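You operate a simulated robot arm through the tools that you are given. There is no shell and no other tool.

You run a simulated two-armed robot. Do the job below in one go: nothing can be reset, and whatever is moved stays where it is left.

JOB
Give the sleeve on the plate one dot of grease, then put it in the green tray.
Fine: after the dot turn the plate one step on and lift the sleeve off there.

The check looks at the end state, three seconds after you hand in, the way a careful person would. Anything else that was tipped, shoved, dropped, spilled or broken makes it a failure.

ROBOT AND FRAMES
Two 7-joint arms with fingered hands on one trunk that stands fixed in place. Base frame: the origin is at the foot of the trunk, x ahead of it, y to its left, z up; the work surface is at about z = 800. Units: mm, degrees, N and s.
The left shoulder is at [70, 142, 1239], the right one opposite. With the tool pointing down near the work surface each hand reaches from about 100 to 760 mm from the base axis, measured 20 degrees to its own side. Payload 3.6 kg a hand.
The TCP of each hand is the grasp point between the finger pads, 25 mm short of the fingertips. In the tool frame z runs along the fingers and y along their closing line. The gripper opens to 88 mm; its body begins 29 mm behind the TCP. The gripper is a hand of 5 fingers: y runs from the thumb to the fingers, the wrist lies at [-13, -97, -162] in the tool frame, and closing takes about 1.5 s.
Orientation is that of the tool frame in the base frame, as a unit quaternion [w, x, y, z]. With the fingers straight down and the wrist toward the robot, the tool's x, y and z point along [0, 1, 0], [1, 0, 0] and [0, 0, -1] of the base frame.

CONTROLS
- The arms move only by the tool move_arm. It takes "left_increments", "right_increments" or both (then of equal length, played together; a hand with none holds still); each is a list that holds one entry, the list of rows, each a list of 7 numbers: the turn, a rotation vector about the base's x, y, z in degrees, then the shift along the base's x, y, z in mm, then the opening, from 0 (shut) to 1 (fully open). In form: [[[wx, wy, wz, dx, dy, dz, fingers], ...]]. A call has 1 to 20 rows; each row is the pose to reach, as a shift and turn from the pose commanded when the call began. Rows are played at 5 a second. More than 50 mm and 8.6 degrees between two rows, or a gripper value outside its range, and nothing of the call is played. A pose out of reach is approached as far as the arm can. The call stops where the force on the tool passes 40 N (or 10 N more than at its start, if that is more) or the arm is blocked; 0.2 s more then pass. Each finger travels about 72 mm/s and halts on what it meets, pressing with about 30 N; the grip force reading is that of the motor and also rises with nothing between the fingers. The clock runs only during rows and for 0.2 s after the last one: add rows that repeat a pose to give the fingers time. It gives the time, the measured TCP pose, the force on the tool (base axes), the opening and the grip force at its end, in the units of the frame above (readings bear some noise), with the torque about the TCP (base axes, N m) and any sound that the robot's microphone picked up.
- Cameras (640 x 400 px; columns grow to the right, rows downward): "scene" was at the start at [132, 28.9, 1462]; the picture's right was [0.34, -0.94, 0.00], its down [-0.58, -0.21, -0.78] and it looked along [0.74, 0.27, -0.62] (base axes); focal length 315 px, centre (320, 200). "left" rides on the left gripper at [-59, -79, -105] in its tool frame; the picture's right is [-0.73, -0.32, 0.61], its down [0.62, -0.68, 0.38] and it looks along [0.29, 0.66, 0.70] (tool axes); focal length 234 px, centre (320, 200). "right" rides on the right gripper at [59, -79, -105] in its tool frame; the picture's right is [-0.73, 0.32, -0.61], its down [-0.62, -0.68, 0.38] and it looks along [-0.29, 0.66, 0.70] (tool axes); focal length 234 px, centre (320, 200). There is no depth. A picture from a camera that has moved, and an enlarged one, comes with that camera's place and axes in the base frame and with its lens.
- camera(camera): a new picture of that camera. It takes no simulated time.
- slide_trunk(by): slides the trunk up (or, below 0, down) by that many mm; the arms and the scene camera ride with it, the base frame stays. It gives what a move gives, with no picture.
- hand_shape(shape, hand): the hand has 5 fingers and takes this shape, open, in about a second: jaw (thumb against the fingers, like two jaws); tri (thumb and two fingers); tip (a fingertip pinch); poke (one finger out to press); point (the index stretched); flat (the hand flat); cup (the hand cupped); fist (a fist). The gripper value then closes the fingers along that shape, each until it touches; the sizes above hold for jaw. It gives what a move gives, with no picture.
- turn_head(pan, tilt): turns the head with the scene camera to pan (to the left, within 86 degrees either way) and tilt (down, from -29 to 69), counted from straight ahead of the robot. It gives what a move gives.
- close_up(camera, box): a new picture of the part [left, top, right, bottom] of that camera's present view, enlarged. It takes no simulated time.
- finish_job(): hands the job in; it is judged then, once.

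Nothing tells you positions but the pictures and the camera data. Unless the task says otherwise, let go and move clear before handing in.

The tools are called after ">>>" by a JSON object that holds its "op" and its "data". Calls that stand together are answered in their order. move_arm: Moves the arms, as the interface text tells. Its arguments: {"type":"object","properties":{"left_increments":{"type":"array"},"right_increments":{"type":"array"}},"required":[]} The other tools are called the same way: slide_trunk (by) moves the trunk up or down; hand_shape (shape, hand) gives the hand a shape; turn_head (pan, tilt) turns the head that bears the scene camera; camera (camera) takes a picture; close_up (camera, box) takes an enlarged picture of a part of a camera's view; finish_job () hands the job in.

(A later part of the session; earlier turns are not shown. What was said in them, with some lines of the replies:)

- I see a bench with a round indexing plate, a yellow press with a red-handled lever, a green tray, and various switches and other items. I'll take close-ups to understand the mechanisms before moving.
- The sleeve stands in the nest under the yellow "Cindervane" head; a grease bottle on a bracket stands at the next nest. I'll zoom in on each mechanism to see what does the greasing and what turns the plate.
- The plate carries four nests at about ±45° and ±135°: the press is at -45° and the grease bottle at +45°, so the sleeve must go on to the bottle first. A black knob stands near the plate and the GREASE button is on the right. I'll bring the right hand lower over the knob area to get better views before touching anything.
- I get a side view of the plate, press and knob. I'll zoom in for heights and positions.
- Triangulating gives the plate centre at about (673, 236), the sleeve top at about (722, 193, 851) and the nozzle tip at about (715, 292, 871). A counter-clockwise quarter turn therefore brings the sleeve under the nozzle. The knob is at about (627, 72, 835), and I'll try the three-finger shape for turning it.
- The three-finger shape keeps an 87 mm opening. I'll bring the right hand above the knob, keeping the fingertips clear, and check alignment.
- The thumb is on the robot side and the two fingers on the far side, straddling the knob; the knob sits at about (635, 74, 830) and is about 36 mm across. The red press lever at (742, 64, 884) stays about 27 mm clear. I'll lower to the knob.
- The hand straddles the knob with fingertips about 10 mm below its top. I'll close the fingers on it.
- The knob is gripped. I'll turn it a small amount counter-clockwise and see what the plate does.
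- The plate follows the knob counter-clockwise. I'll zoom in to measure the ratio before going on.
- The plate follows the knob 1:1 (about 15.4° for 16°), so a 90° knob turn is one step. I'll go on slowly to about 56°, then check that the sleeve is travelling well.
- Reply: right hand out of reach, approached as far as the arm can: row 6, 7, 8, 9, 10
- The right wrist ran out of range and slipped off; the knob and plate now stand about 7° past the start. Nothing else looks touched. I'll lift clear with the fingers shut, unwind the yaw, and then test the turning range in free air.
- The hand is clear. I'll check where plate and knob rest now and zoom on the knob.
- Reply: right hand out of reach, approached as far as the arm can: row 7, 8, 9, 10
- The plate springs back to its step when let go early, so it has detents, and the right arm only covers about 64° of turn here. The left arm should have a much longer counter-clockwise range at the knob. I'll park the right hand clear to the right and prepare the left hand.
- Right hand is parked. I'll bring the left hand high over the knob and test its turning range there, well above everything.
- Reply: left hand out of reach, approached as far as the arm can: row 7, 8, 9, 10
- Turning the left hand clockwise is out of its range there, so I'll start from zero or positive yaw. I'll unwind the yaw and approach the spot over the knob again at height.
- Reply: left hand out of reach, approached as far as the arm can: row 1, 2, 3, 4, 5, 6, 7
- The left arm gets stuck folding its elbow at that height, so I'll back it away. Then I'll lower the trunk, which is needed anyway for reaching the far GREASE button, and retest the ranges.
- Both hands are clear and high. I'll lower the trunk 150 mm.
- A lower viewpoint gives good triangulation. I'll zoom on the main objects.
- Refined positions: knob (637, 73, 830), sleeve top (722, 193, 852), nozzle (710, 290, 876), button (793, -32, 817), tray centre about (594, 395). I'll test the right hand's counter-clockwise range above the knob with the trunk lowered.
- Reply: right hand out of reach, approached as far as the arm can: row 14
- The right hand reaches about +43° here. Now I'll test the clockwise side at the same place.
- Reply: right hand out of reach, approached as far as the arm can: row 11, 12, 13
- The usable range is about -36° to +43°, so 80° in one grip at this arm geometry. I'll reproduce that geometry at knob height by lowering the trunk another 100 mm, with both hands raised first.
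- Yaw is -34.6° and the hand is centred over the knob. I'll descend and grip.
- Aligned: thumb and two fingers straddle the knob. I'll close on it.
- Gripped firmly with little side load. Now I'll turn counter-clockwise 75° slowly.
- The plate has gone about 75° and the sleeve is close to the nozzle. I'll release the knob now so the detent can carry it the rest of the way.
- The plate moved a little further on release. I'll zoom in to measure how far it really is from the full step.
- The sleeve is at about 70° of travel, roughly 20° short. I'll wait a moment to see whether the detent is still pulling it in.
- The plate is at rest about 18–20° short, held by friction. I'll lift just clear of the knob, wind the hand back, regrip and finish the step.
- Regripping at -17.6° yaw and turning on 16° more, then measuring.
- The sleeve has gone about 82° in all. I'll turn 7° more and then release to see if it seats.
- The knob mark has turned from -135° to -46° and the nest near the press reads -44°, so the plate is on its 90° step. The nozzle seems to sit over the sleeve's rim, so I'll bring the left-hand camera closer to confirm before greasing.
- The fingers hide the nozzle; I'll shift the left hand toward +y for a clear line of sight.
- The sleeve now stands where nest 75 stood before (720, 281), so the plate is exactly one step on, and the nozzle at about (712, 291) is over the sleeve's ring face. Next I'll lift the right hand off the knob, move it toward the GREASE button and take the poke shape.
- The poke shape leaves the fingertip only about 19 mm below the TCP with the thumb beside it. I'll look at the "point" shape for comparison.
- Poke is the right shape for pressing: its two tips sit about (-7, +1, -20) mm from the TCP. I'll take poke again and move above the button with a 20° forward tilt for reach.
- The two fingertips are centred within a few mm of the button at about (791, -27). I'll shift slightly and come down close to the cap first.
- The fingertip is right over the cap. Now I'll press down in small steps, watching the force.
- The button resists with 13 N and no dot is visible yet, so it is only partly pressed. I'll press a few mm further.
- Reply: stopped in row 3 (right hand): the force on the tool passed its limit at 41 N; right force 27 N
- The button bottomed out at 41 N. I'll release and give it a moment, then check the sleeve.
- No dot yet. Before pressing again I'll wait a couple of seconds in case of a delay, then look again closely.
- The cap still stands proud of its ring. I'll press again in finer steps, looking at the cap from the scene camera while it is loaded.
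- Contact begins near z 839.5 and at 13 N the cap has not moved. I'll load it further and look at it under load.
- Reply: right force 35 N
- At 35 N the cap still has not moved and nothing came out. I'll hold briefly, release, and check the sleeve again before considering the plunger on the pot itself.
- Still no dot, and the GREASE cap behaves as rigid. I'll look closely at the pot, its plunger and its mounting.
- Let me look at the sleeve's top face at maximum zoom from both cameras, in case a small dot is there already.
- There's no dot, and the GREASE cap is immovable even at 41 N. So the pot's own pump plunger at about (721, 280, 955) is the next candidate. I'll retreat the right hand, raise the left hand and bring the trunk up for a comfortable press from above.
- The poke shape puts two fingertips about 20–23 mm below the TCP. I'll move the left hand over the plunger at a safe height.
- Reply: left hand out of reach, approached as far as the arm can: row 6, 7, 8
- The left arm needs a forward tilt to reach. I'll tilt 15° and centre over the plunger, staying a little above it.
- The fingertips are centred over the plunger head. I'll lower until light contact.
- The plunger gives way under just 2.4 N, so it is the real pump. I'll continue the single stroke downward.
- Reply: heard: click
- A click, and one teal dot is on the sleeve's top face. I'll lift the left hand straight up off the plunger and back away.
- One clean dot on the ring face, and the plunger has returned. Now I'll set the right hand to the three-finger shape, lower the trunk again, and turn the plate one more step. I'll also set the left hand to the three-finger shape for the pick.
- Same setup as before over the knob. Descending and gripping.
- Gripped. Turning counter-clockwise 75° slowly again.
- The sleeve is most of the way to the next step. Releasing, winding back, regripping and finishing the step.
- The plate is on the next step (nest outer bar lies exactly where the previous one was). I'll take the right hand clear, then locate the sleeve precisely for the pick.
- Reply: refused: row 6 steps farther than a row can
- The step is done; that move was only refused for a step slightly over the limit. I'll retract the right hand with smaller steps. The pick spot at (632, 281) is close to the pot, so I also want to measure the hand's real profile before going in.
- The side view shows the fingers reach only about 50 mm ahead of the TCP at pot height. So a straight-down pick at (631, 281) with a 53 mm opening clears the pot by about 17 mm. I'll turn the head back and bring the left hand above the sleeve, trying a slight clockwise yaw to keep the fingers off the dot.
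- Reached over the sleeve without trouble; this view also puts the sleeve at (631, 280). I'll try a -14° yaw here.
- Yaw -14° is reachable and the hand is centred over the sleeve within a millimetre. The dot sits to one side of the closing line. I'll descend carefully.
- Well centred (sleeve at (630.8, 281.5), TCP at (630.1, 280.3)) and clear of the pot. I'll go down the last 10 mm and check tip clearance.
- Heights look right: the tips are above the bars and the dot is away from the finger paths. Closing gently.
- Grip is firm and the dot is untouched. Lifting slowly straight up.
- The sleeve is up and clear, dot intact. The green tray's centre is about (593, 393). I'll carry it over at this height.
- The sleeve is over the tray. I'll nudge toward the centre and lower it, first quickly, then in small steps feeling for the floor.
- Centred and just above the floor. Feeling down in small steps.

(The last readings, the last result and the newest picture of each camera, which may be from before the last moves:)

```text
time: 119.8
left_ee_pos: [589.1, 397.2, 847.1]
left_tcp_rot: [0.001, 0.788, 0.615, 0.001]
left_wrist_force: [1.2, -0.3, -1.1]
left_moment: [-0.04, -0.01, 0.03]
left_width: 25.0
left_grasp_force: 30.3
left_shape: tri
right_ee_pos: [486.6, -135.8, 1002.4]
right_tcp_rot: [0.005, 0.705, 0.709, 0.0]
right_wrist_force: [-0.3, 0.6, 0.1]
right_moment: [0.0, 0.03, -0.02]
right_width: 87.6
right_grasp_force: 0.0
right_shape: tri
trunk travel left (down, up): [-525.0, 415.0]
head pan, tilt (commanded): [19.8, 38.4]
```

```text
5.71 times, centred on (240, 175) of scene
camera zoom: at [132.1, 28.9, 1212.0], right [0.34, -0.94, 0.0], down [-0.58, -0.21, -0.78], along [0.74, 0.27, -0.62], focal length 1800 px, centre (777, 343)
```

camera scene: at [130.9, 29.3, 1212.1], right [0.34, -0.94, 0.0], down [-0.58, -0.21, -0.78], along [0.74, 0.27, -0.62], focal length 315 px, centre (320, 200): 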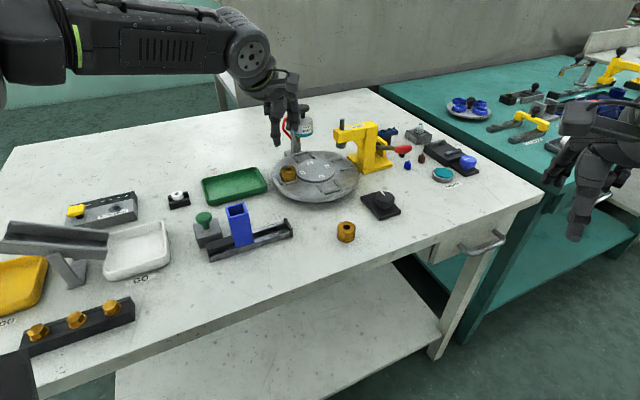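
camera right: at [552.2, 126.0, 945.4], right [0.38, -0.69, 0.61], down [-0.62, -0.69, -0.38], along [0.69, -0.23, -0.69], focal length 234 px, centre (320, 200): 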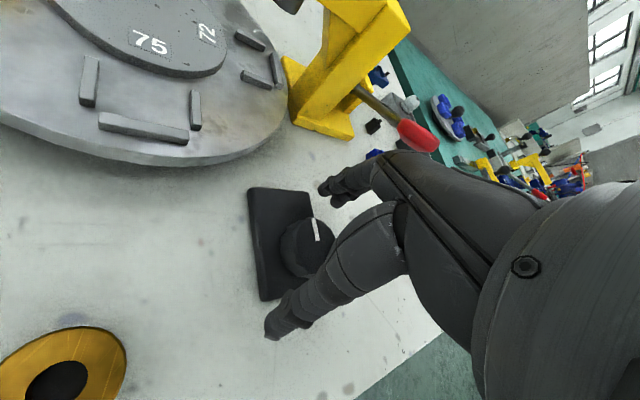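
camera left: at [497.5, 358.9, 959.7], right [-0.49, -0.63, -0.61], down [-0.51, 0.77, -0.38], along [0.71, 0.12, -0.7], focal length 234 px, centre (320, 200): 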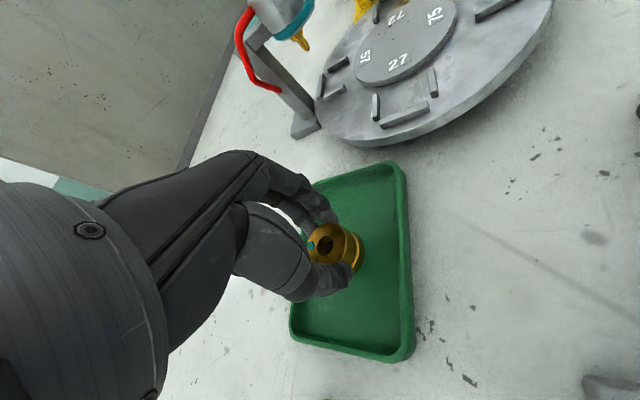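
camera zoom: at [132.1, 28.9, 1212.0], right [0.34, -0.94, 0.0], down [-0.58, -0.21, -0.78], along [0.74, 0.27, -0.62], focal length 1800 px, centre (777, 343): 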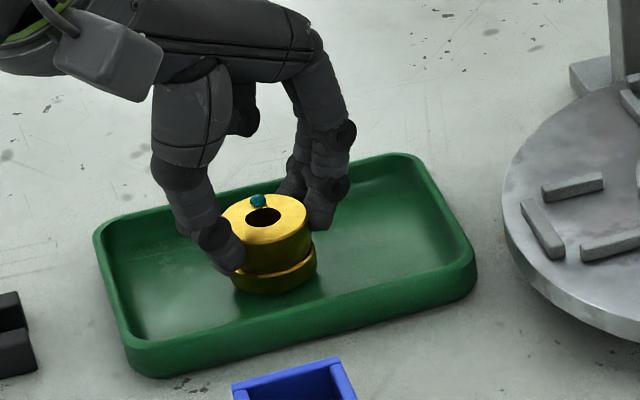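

>>> {"op": "move_arm", "data": {"left_increments": [[[0, 0, 0, 0, 0, -0.7, 0.15], [0, 0, 0, 0, 0, -1.5, 0.15], [0, 0, 0, 0, 0, -1.5, 0.15]]]}}

>>> {"op": "close_up", "data": {"camera": "scene", "box": [200, 140, 280, 210]}}

>>> {"op": "close_up", "data": {"camera": "left", "box": [260, 180, 420, 320]}}

```text
time: 120.6
left_ee_pos: [588.6, 396.8, 844.9]
left_tcp_rot: [0.0, 0.788, 0.616, 0.001]
left_wrist_force: [-0.2, 0.0, -0.5]
left_moment: [-0.02, 0.01, 0.03]
left_width: 25.0
left_grasp_force: 30.3
left_shape: tri
right_ee_pos: [487.0, -136.2, 1001.7]
right_tcp_rot: [0.005, 0.705, 0.71, 0.001]
right_wrist_force: [0.3, 0.6, 0.1]
right_moment: [0.0, 0.03, -0.01]
right_width: 87.6
right_grasp_force: 0.0
right_shape: tri
trunk travel left (down, up): [-525.0, 415.0]
head pan, tilt (commanded): [19.8, 38.4]
```

```text
5.71 times, centred on (240, 175) of scene
camera zoom: at [132.1, 28.9, 1212.0], right [0.34, -0.94, 0.0], down [-0.58, -0.21, -0.78], along [0.74, 0.27, -0.62], focal length 1800 px, centre (777, 343)
```

zoom: 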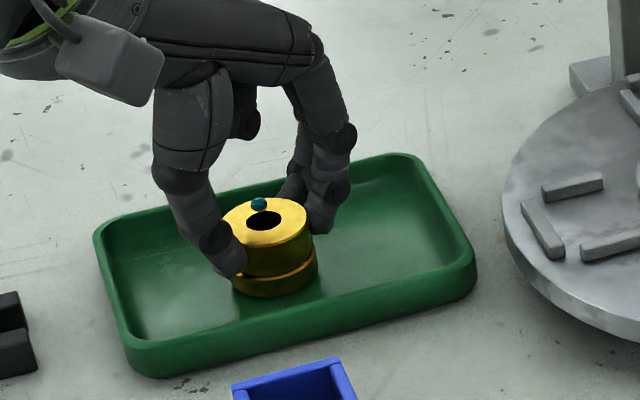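

```text
2.86 times, centred on (340, 250) of left
camera zoom: at [497.4, 359.2, 948.2], right [-0.49, -0.63, -0.61], down [-0.51, 0.77, -0.38], along [0.71, 0.12, -0.7], focal length 669 px, centre (263, 57)
```

zoom: 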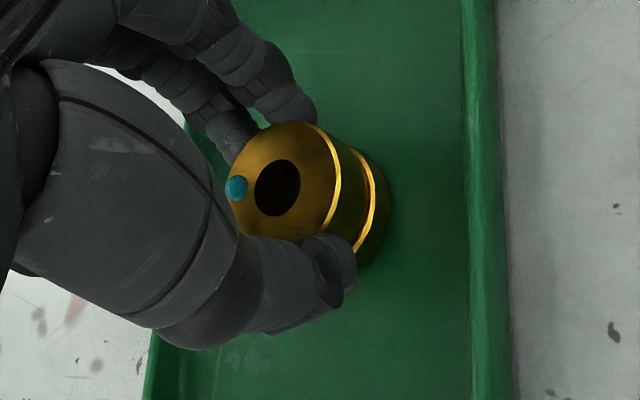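

>>> {"op": "move_arm", "data": {"left_increments": [[[0, 0, 0, 0, 0, -0.7, 0.15], [0, 0, 0, 0, 0, -1.5, 0.15], [0, 0, 0, 0, 0, -1.5, 0.15]]]}}

>>> {"op": "close_up", "data": {"camera": "scene", "box": [200, 140, 280, 210]}}

```text
time: 121.4
left_ee_pos: [588.6, 395.6, 842.2]
left_tcp_rot: [0.0, 0.788, 0.615, 0.0]
left_wrist_force: [0.3, 0.3, 0.0]
left_moment: [-0.02, 0.03, -0.02]
left_width: 25.1
left_grasp_force: 29.6
left_shape: tri
right_ee_pos: [486.6, -136.0, 1002.3]
right_tcp_rot: [0.006, 0.705, 0.709, 0.0]
right_wrist_force: [-0.5, 0.0, 0.0]
right_moment: [0.04, -0.01, -0.01]
right_width: 87.6
right_grasp_force: 0.0
right_shape: tri
trunk travel left (down, up): [-525.0, 415.0]
head pan, tilt (commanded): [19.8, 38.4]
```

```text
5.71 times, centred on (240, 175) of scene
camera zoom: at [132.0, 28.9, 1212.0], right [0.34, -0.94, 0.0], down [-0.58, -0.21, -0.78], along [0.74, 0.27, -0.62], focal length 1800 px, centre (777, 343)
```

zoom: 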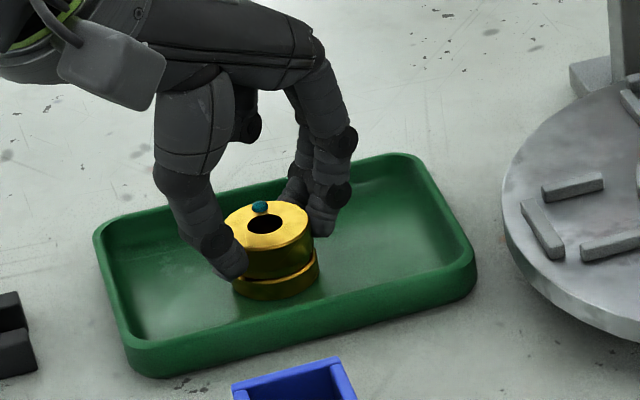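

>>> {"op": "move_arm", "data": {"left_increments": [[[0, 0, 0, 0, 0, -0.7, 0.15], [0, 0, 0, 0, 0, -1.4, 0.15], [0, 0, 0, 0, 0, -1.4, 0.15]]]}}

>>> {"op": "close_up", "data": {"camera": "scene", "box": [200, 140, 280, 210]}}

```text
time: 122.2
left_ee_pos: [587.9, 395.3, 842.1]
left_tcp_rot: [0.001, 0.788, 0.615, 0.001]
left_wrist_force: [0.3, -0.3, 4.6]
left_moment: [0.0, -0.01, -0.01]
left_width: 25.2
left_grasp_force: 29.6
left_shape: tri
right_ee_pos: [485.9, -136.4, 1002.0]
right_tcp_rot: [0.006, 0.705, 0.709, 0.0]
right_wrist_force: [0.3, 0.7, 0.3]
right_moment: [-0.02, 0.02, 0.01]
right_width: 87.6
right_grasp_force: 0.0
right_shape: tri
trunk travel left (down, up): [-525.0, 415.0]
head pan, tilt (commanded): [19.8, 38.4]
```

```text
5.71 times, centred on (240, 175) of scene
camera zoom: at [131.4, 28.4, 1212.2], right [0.34, -0.94, 0.0], down [-0.58, -0.21, -0.78], along [0.74, 0.27, -0.62], focal length 1800 px, centre (777, 343)
```

zoom: 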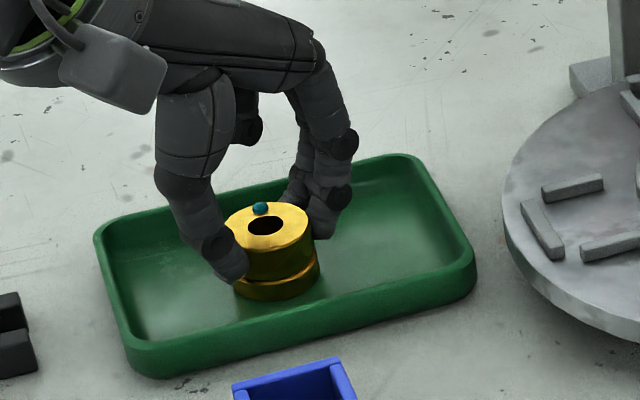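

Contact with the floor at 4.6 N. I'll ease the load and open the fingers slowly.

>>> {"op": "move_arm", "data": {"left_increments": [[[0, 0, 0, 0, 0, 0.8, 0.2], [0, 0, 0, 0, 0, 0.8, 0.28], [0, 0, 0, 0, 0, 0.8, 0.33], [0, 0, 0, 0, 0, 0.8, 0.38], [0, 0, 0, 0, 0, 0.8, 0.43], [0, 0, 0, 0, 0, 0.8, 0.48], [0, 0, 0, 0, 0, 0.8, 0.53], [0, 0, 0, 0, 0, 0.8, 0.55], [0, 0, 0, 0, 0, 0.8, 0.55]]]}}

>>> {"op": "close_up", "data": {"camera": "scene", "box": [200, 140, 280, 210]}}

>>> {"op": "close_up", "data": {"camera": "left", "box": [260, 180, 420, 320]}}

```text
time: 124.2
left_ee_pos: [588.5, 396.5, 842.8]
left_tcp_rot: [0.0, 0.788, 0.615, 0.0]
left_wrist_force: [0.2, -0.7, 0.4]
left_moment: [0.02, -0.06, -0.02]
left_width: 48.0
left_grasp_force: 0.0
left_shape: tri
right_ee_pos: [484.7, -134.6, 1002.5]
right_tcp_rot: [0.004, 0.704, 0.71, 0.0]
right_wrist_force: [0.0, -0.6, -0.1]
right_moment: [0.02, -0.01, 0.01]
right_width: 87.5
right_grasp_force: 0.1
right_shape: tri
trunk travel left (down, up): [-525.0, 415.0]
head pan, tilt (commanded): [19.8, 38.4]
```

```text
5.71 times, centred on (240, 175) of scene
camera zoom: at [132.0, 28.8, 1212.0], right [0.34, -0.94, 0.0], down [-0.58, -0.21, -0.78], along [0.74, 0.27, -0.62], focal length 1800 px, centre (777, 343)
```

zoom: 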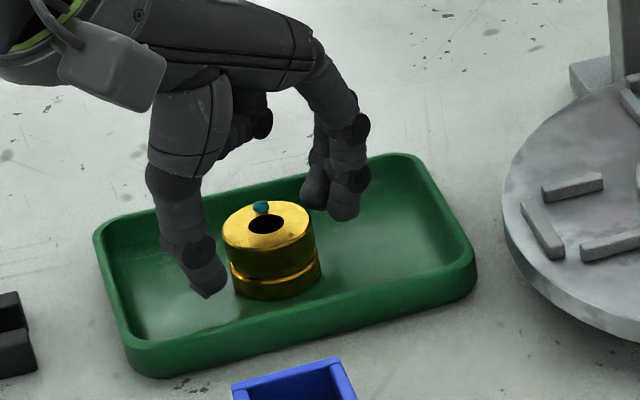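

```text
2.86 times, centred on (340, 250) of left
camera zoom: at [497.4, 359.0, 946.2], right [-0.49, -0.63, -0.61], down [-0.51, 0.77, -0.38], along [0.71, 0.12, -0.7], focal length 669 px, centre (263, 57)
```

zoom: 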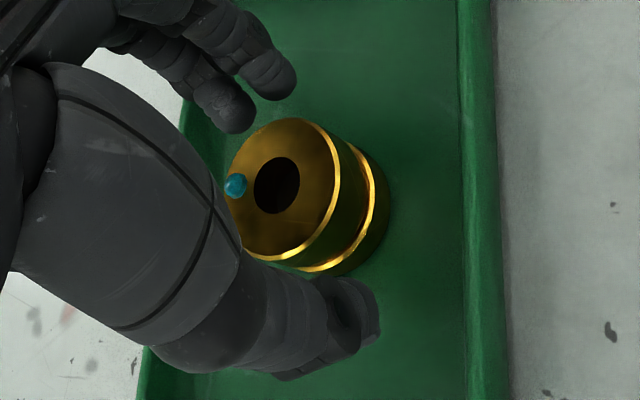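

The sleeve stands free and upright in the tray with its dot intact. I'll lift the hand straight up and move clear.

>>> {"op": "move_arm", "data": {"left_increments": [[[0, 0, 0, 0, 0, 8, 0.55], [0, 0, 0, 0, 0, 20, 0.55], [0, 0, 0, 0, 0, 40, 0.55], [0, 0, 0, 0, 0, 70, 0.55], [0, 0, 0, 0, 0, 105, 0.55], [0, 0, 0, -15, 5, 140, 0.55], [0, 0, 3, -50, 10, 165, 0.55], [0, 0, 7, -90, 15, 185, 0.55], [0, 0, 11, -130, 15, 200, 0.55], [0, 0, 14, -170, 10, 210, 0.55], [0, 0, 14, -185, 10, 215, 0.55], [0, 0, 14, -185, 10, 215, 0.55]]]}}

>>> {"op": "camera", "data": {"camera": "scene"}}

>>> {"op": "close_up", "data": {"camera": "scene", "box": [190, 100, 350, 220]}}

>>> {"op": "close_up", "data": {"camera": "scene", "box": [320, 100, 480, 250]}}

>>> {"op": "camera", "data": {"camera": "left"}}

```text
time: 126.8
left_ee_pos: [404.4, 408.3, 1058.3]
left_tcp_rot: [0.0, 0.707, 0.707, 0.001]
left_wrist_force: [0.2, 0.5, -0.8]
left_moment: [0.03, 0.0, -0.01]
left_width: 48.1
left_grasp_force: 0.0
left_shape: tri
right_ee_pos: [485.9, -136.0, 1001.7]
right_tcp_rot: [0.005, 0.705, 0.709, 0.001]
right_wrist_force: [-0.4, 0.5, -0.4]
right_moment: [0.01, 0.0, 0.0]
right_width: 87.7
right_grasp_force: 0.0
right_shape: tri
trunk travel left (down, up): [-525.0, 415.0]
head pan, tilt (commanded): [19.8, 38.4]
```

```text
taken
camera scene: at [132.2, 29.0, 1212.0], right [0.34, -0.94, 0.0], down [-0.58, -0.21, -0.78], along [0.74, 0.27, -0.62], focal length 315 px, centre (320, 200)
```

scene: 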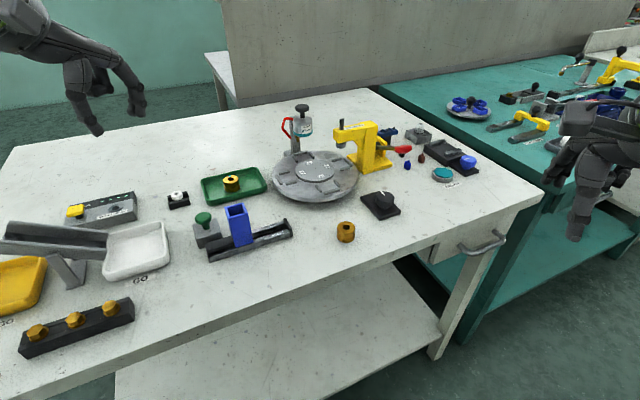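

```text
3.33 times, centred on (270, 160) of scene
camera zoom: at [132.2, 29.0, 1212.0], right [0.34, -0.94, 0.0], down [-0.58, -0.21, -0.78], along [0.74, 0.27, -0.62], focal length 1050 px, centre (487, 333)
```

zoom: 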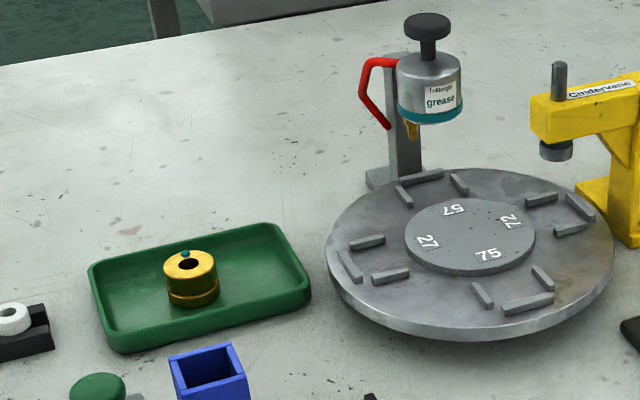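

```text
2.67 times, centred on (400, 175) of scene
camera zoom: at [132.2, 29.0, 1212.0], right [0.34, -0.94, 0.0], down [-0.58, -0.21, -0.78], along [0.74, 0.27, -0.62], focal length 840 px, centre (107, 267)
```

zoom: 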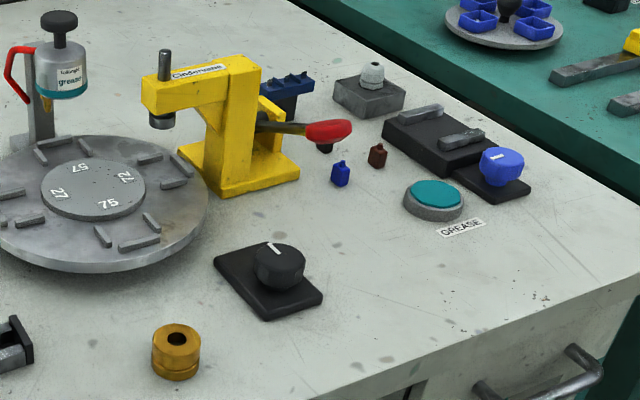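

```text
taken
camera left: at [324.5, 348.1, 1161.8], right [-0.32, -0.73, -0.61], down [-0.68, 0.62, -0.38], along [0.66, 0.29, -0.7], focal length 234 px, centre (320, 200)
```

left: 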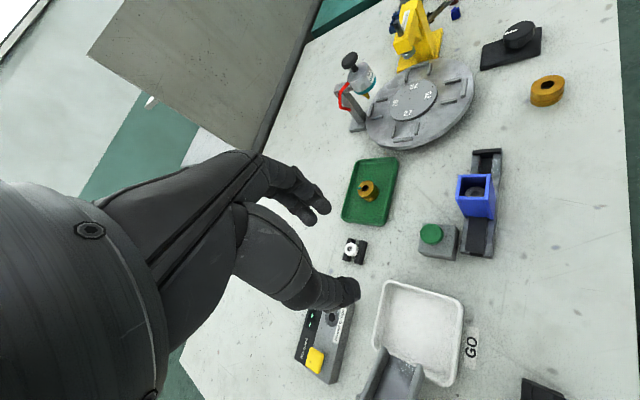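

The sleeve stands upright in the green tray, both hands are clear and everything else is where it was. One last close look at the dot and the neighbouring items.

>>> {"op": "close_up", "data": {"camera": "scene", "box": [210, 160, 255, 200]}}

>>> {"op": "close_up", "data": {"camera": "left", "box": [330, 150, 410, 230]}}

```text
10.00 times, centred on (232, 180) of scene
camera zoom: at [132.2, 29.0, 1212.0], right [0.34, -0.94, 0.0], down [-0.58, -0.21, -0.78], along [0.74, 0.27, -0.62], focal length 3149 px, centre (1195, 400)
```

zoom: 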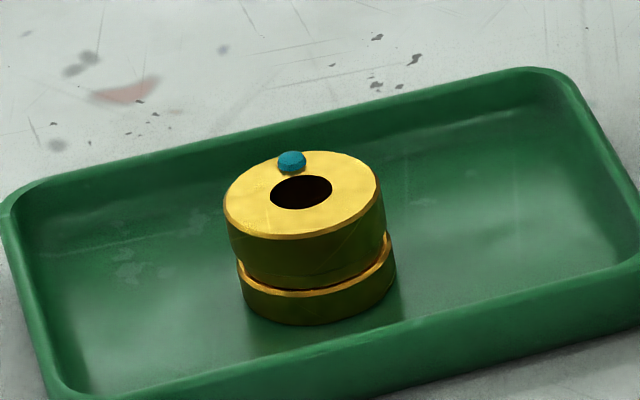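

```text
5.00 times, centred on (370, 190) of left
camera zoom: at [324.5, 348.1, 1161.8], right [-0.32, -0.73, -0.61], down [-0.68, 0.62, -0.38], along [0.66, 0.29, -0.7], focal length 1171 px, centre (70, 250)
```

zoom: 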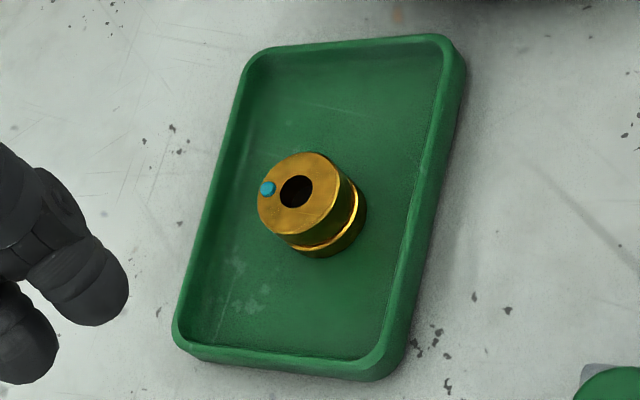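

The sleeve has one clean dot, stands upright in the green tray, and the plate rests on its step with nothing else disturbed. Handing in.

>>> {"op": "finish_job", "data": {}}

```text
The job is handed in.
```

The sleeve is in the green tray, standing upright with one intact dot of grease on its top face. I've handed the job in, but no result came back.

- **Turning:** I turned the plate one step with the black knob to bring the sleeve under the grease pot. After the dot I turned it one more step and lifted the sleeve off there.
- **Grease:** I first pressed the teal button labelled GREASE three times, with up to about 41 N. Its cap did not move and no grease came out. The dot came from one press of the black plunger on top of the grease pot.
- **Slip:** On my first try the right hand ran out of reach and slipped off the knob. The plate sprang back to its starting position and the sleeve stayed in its nest.

In the last pictures both hands are clear and nothing else looks moved, tipped or spilled.
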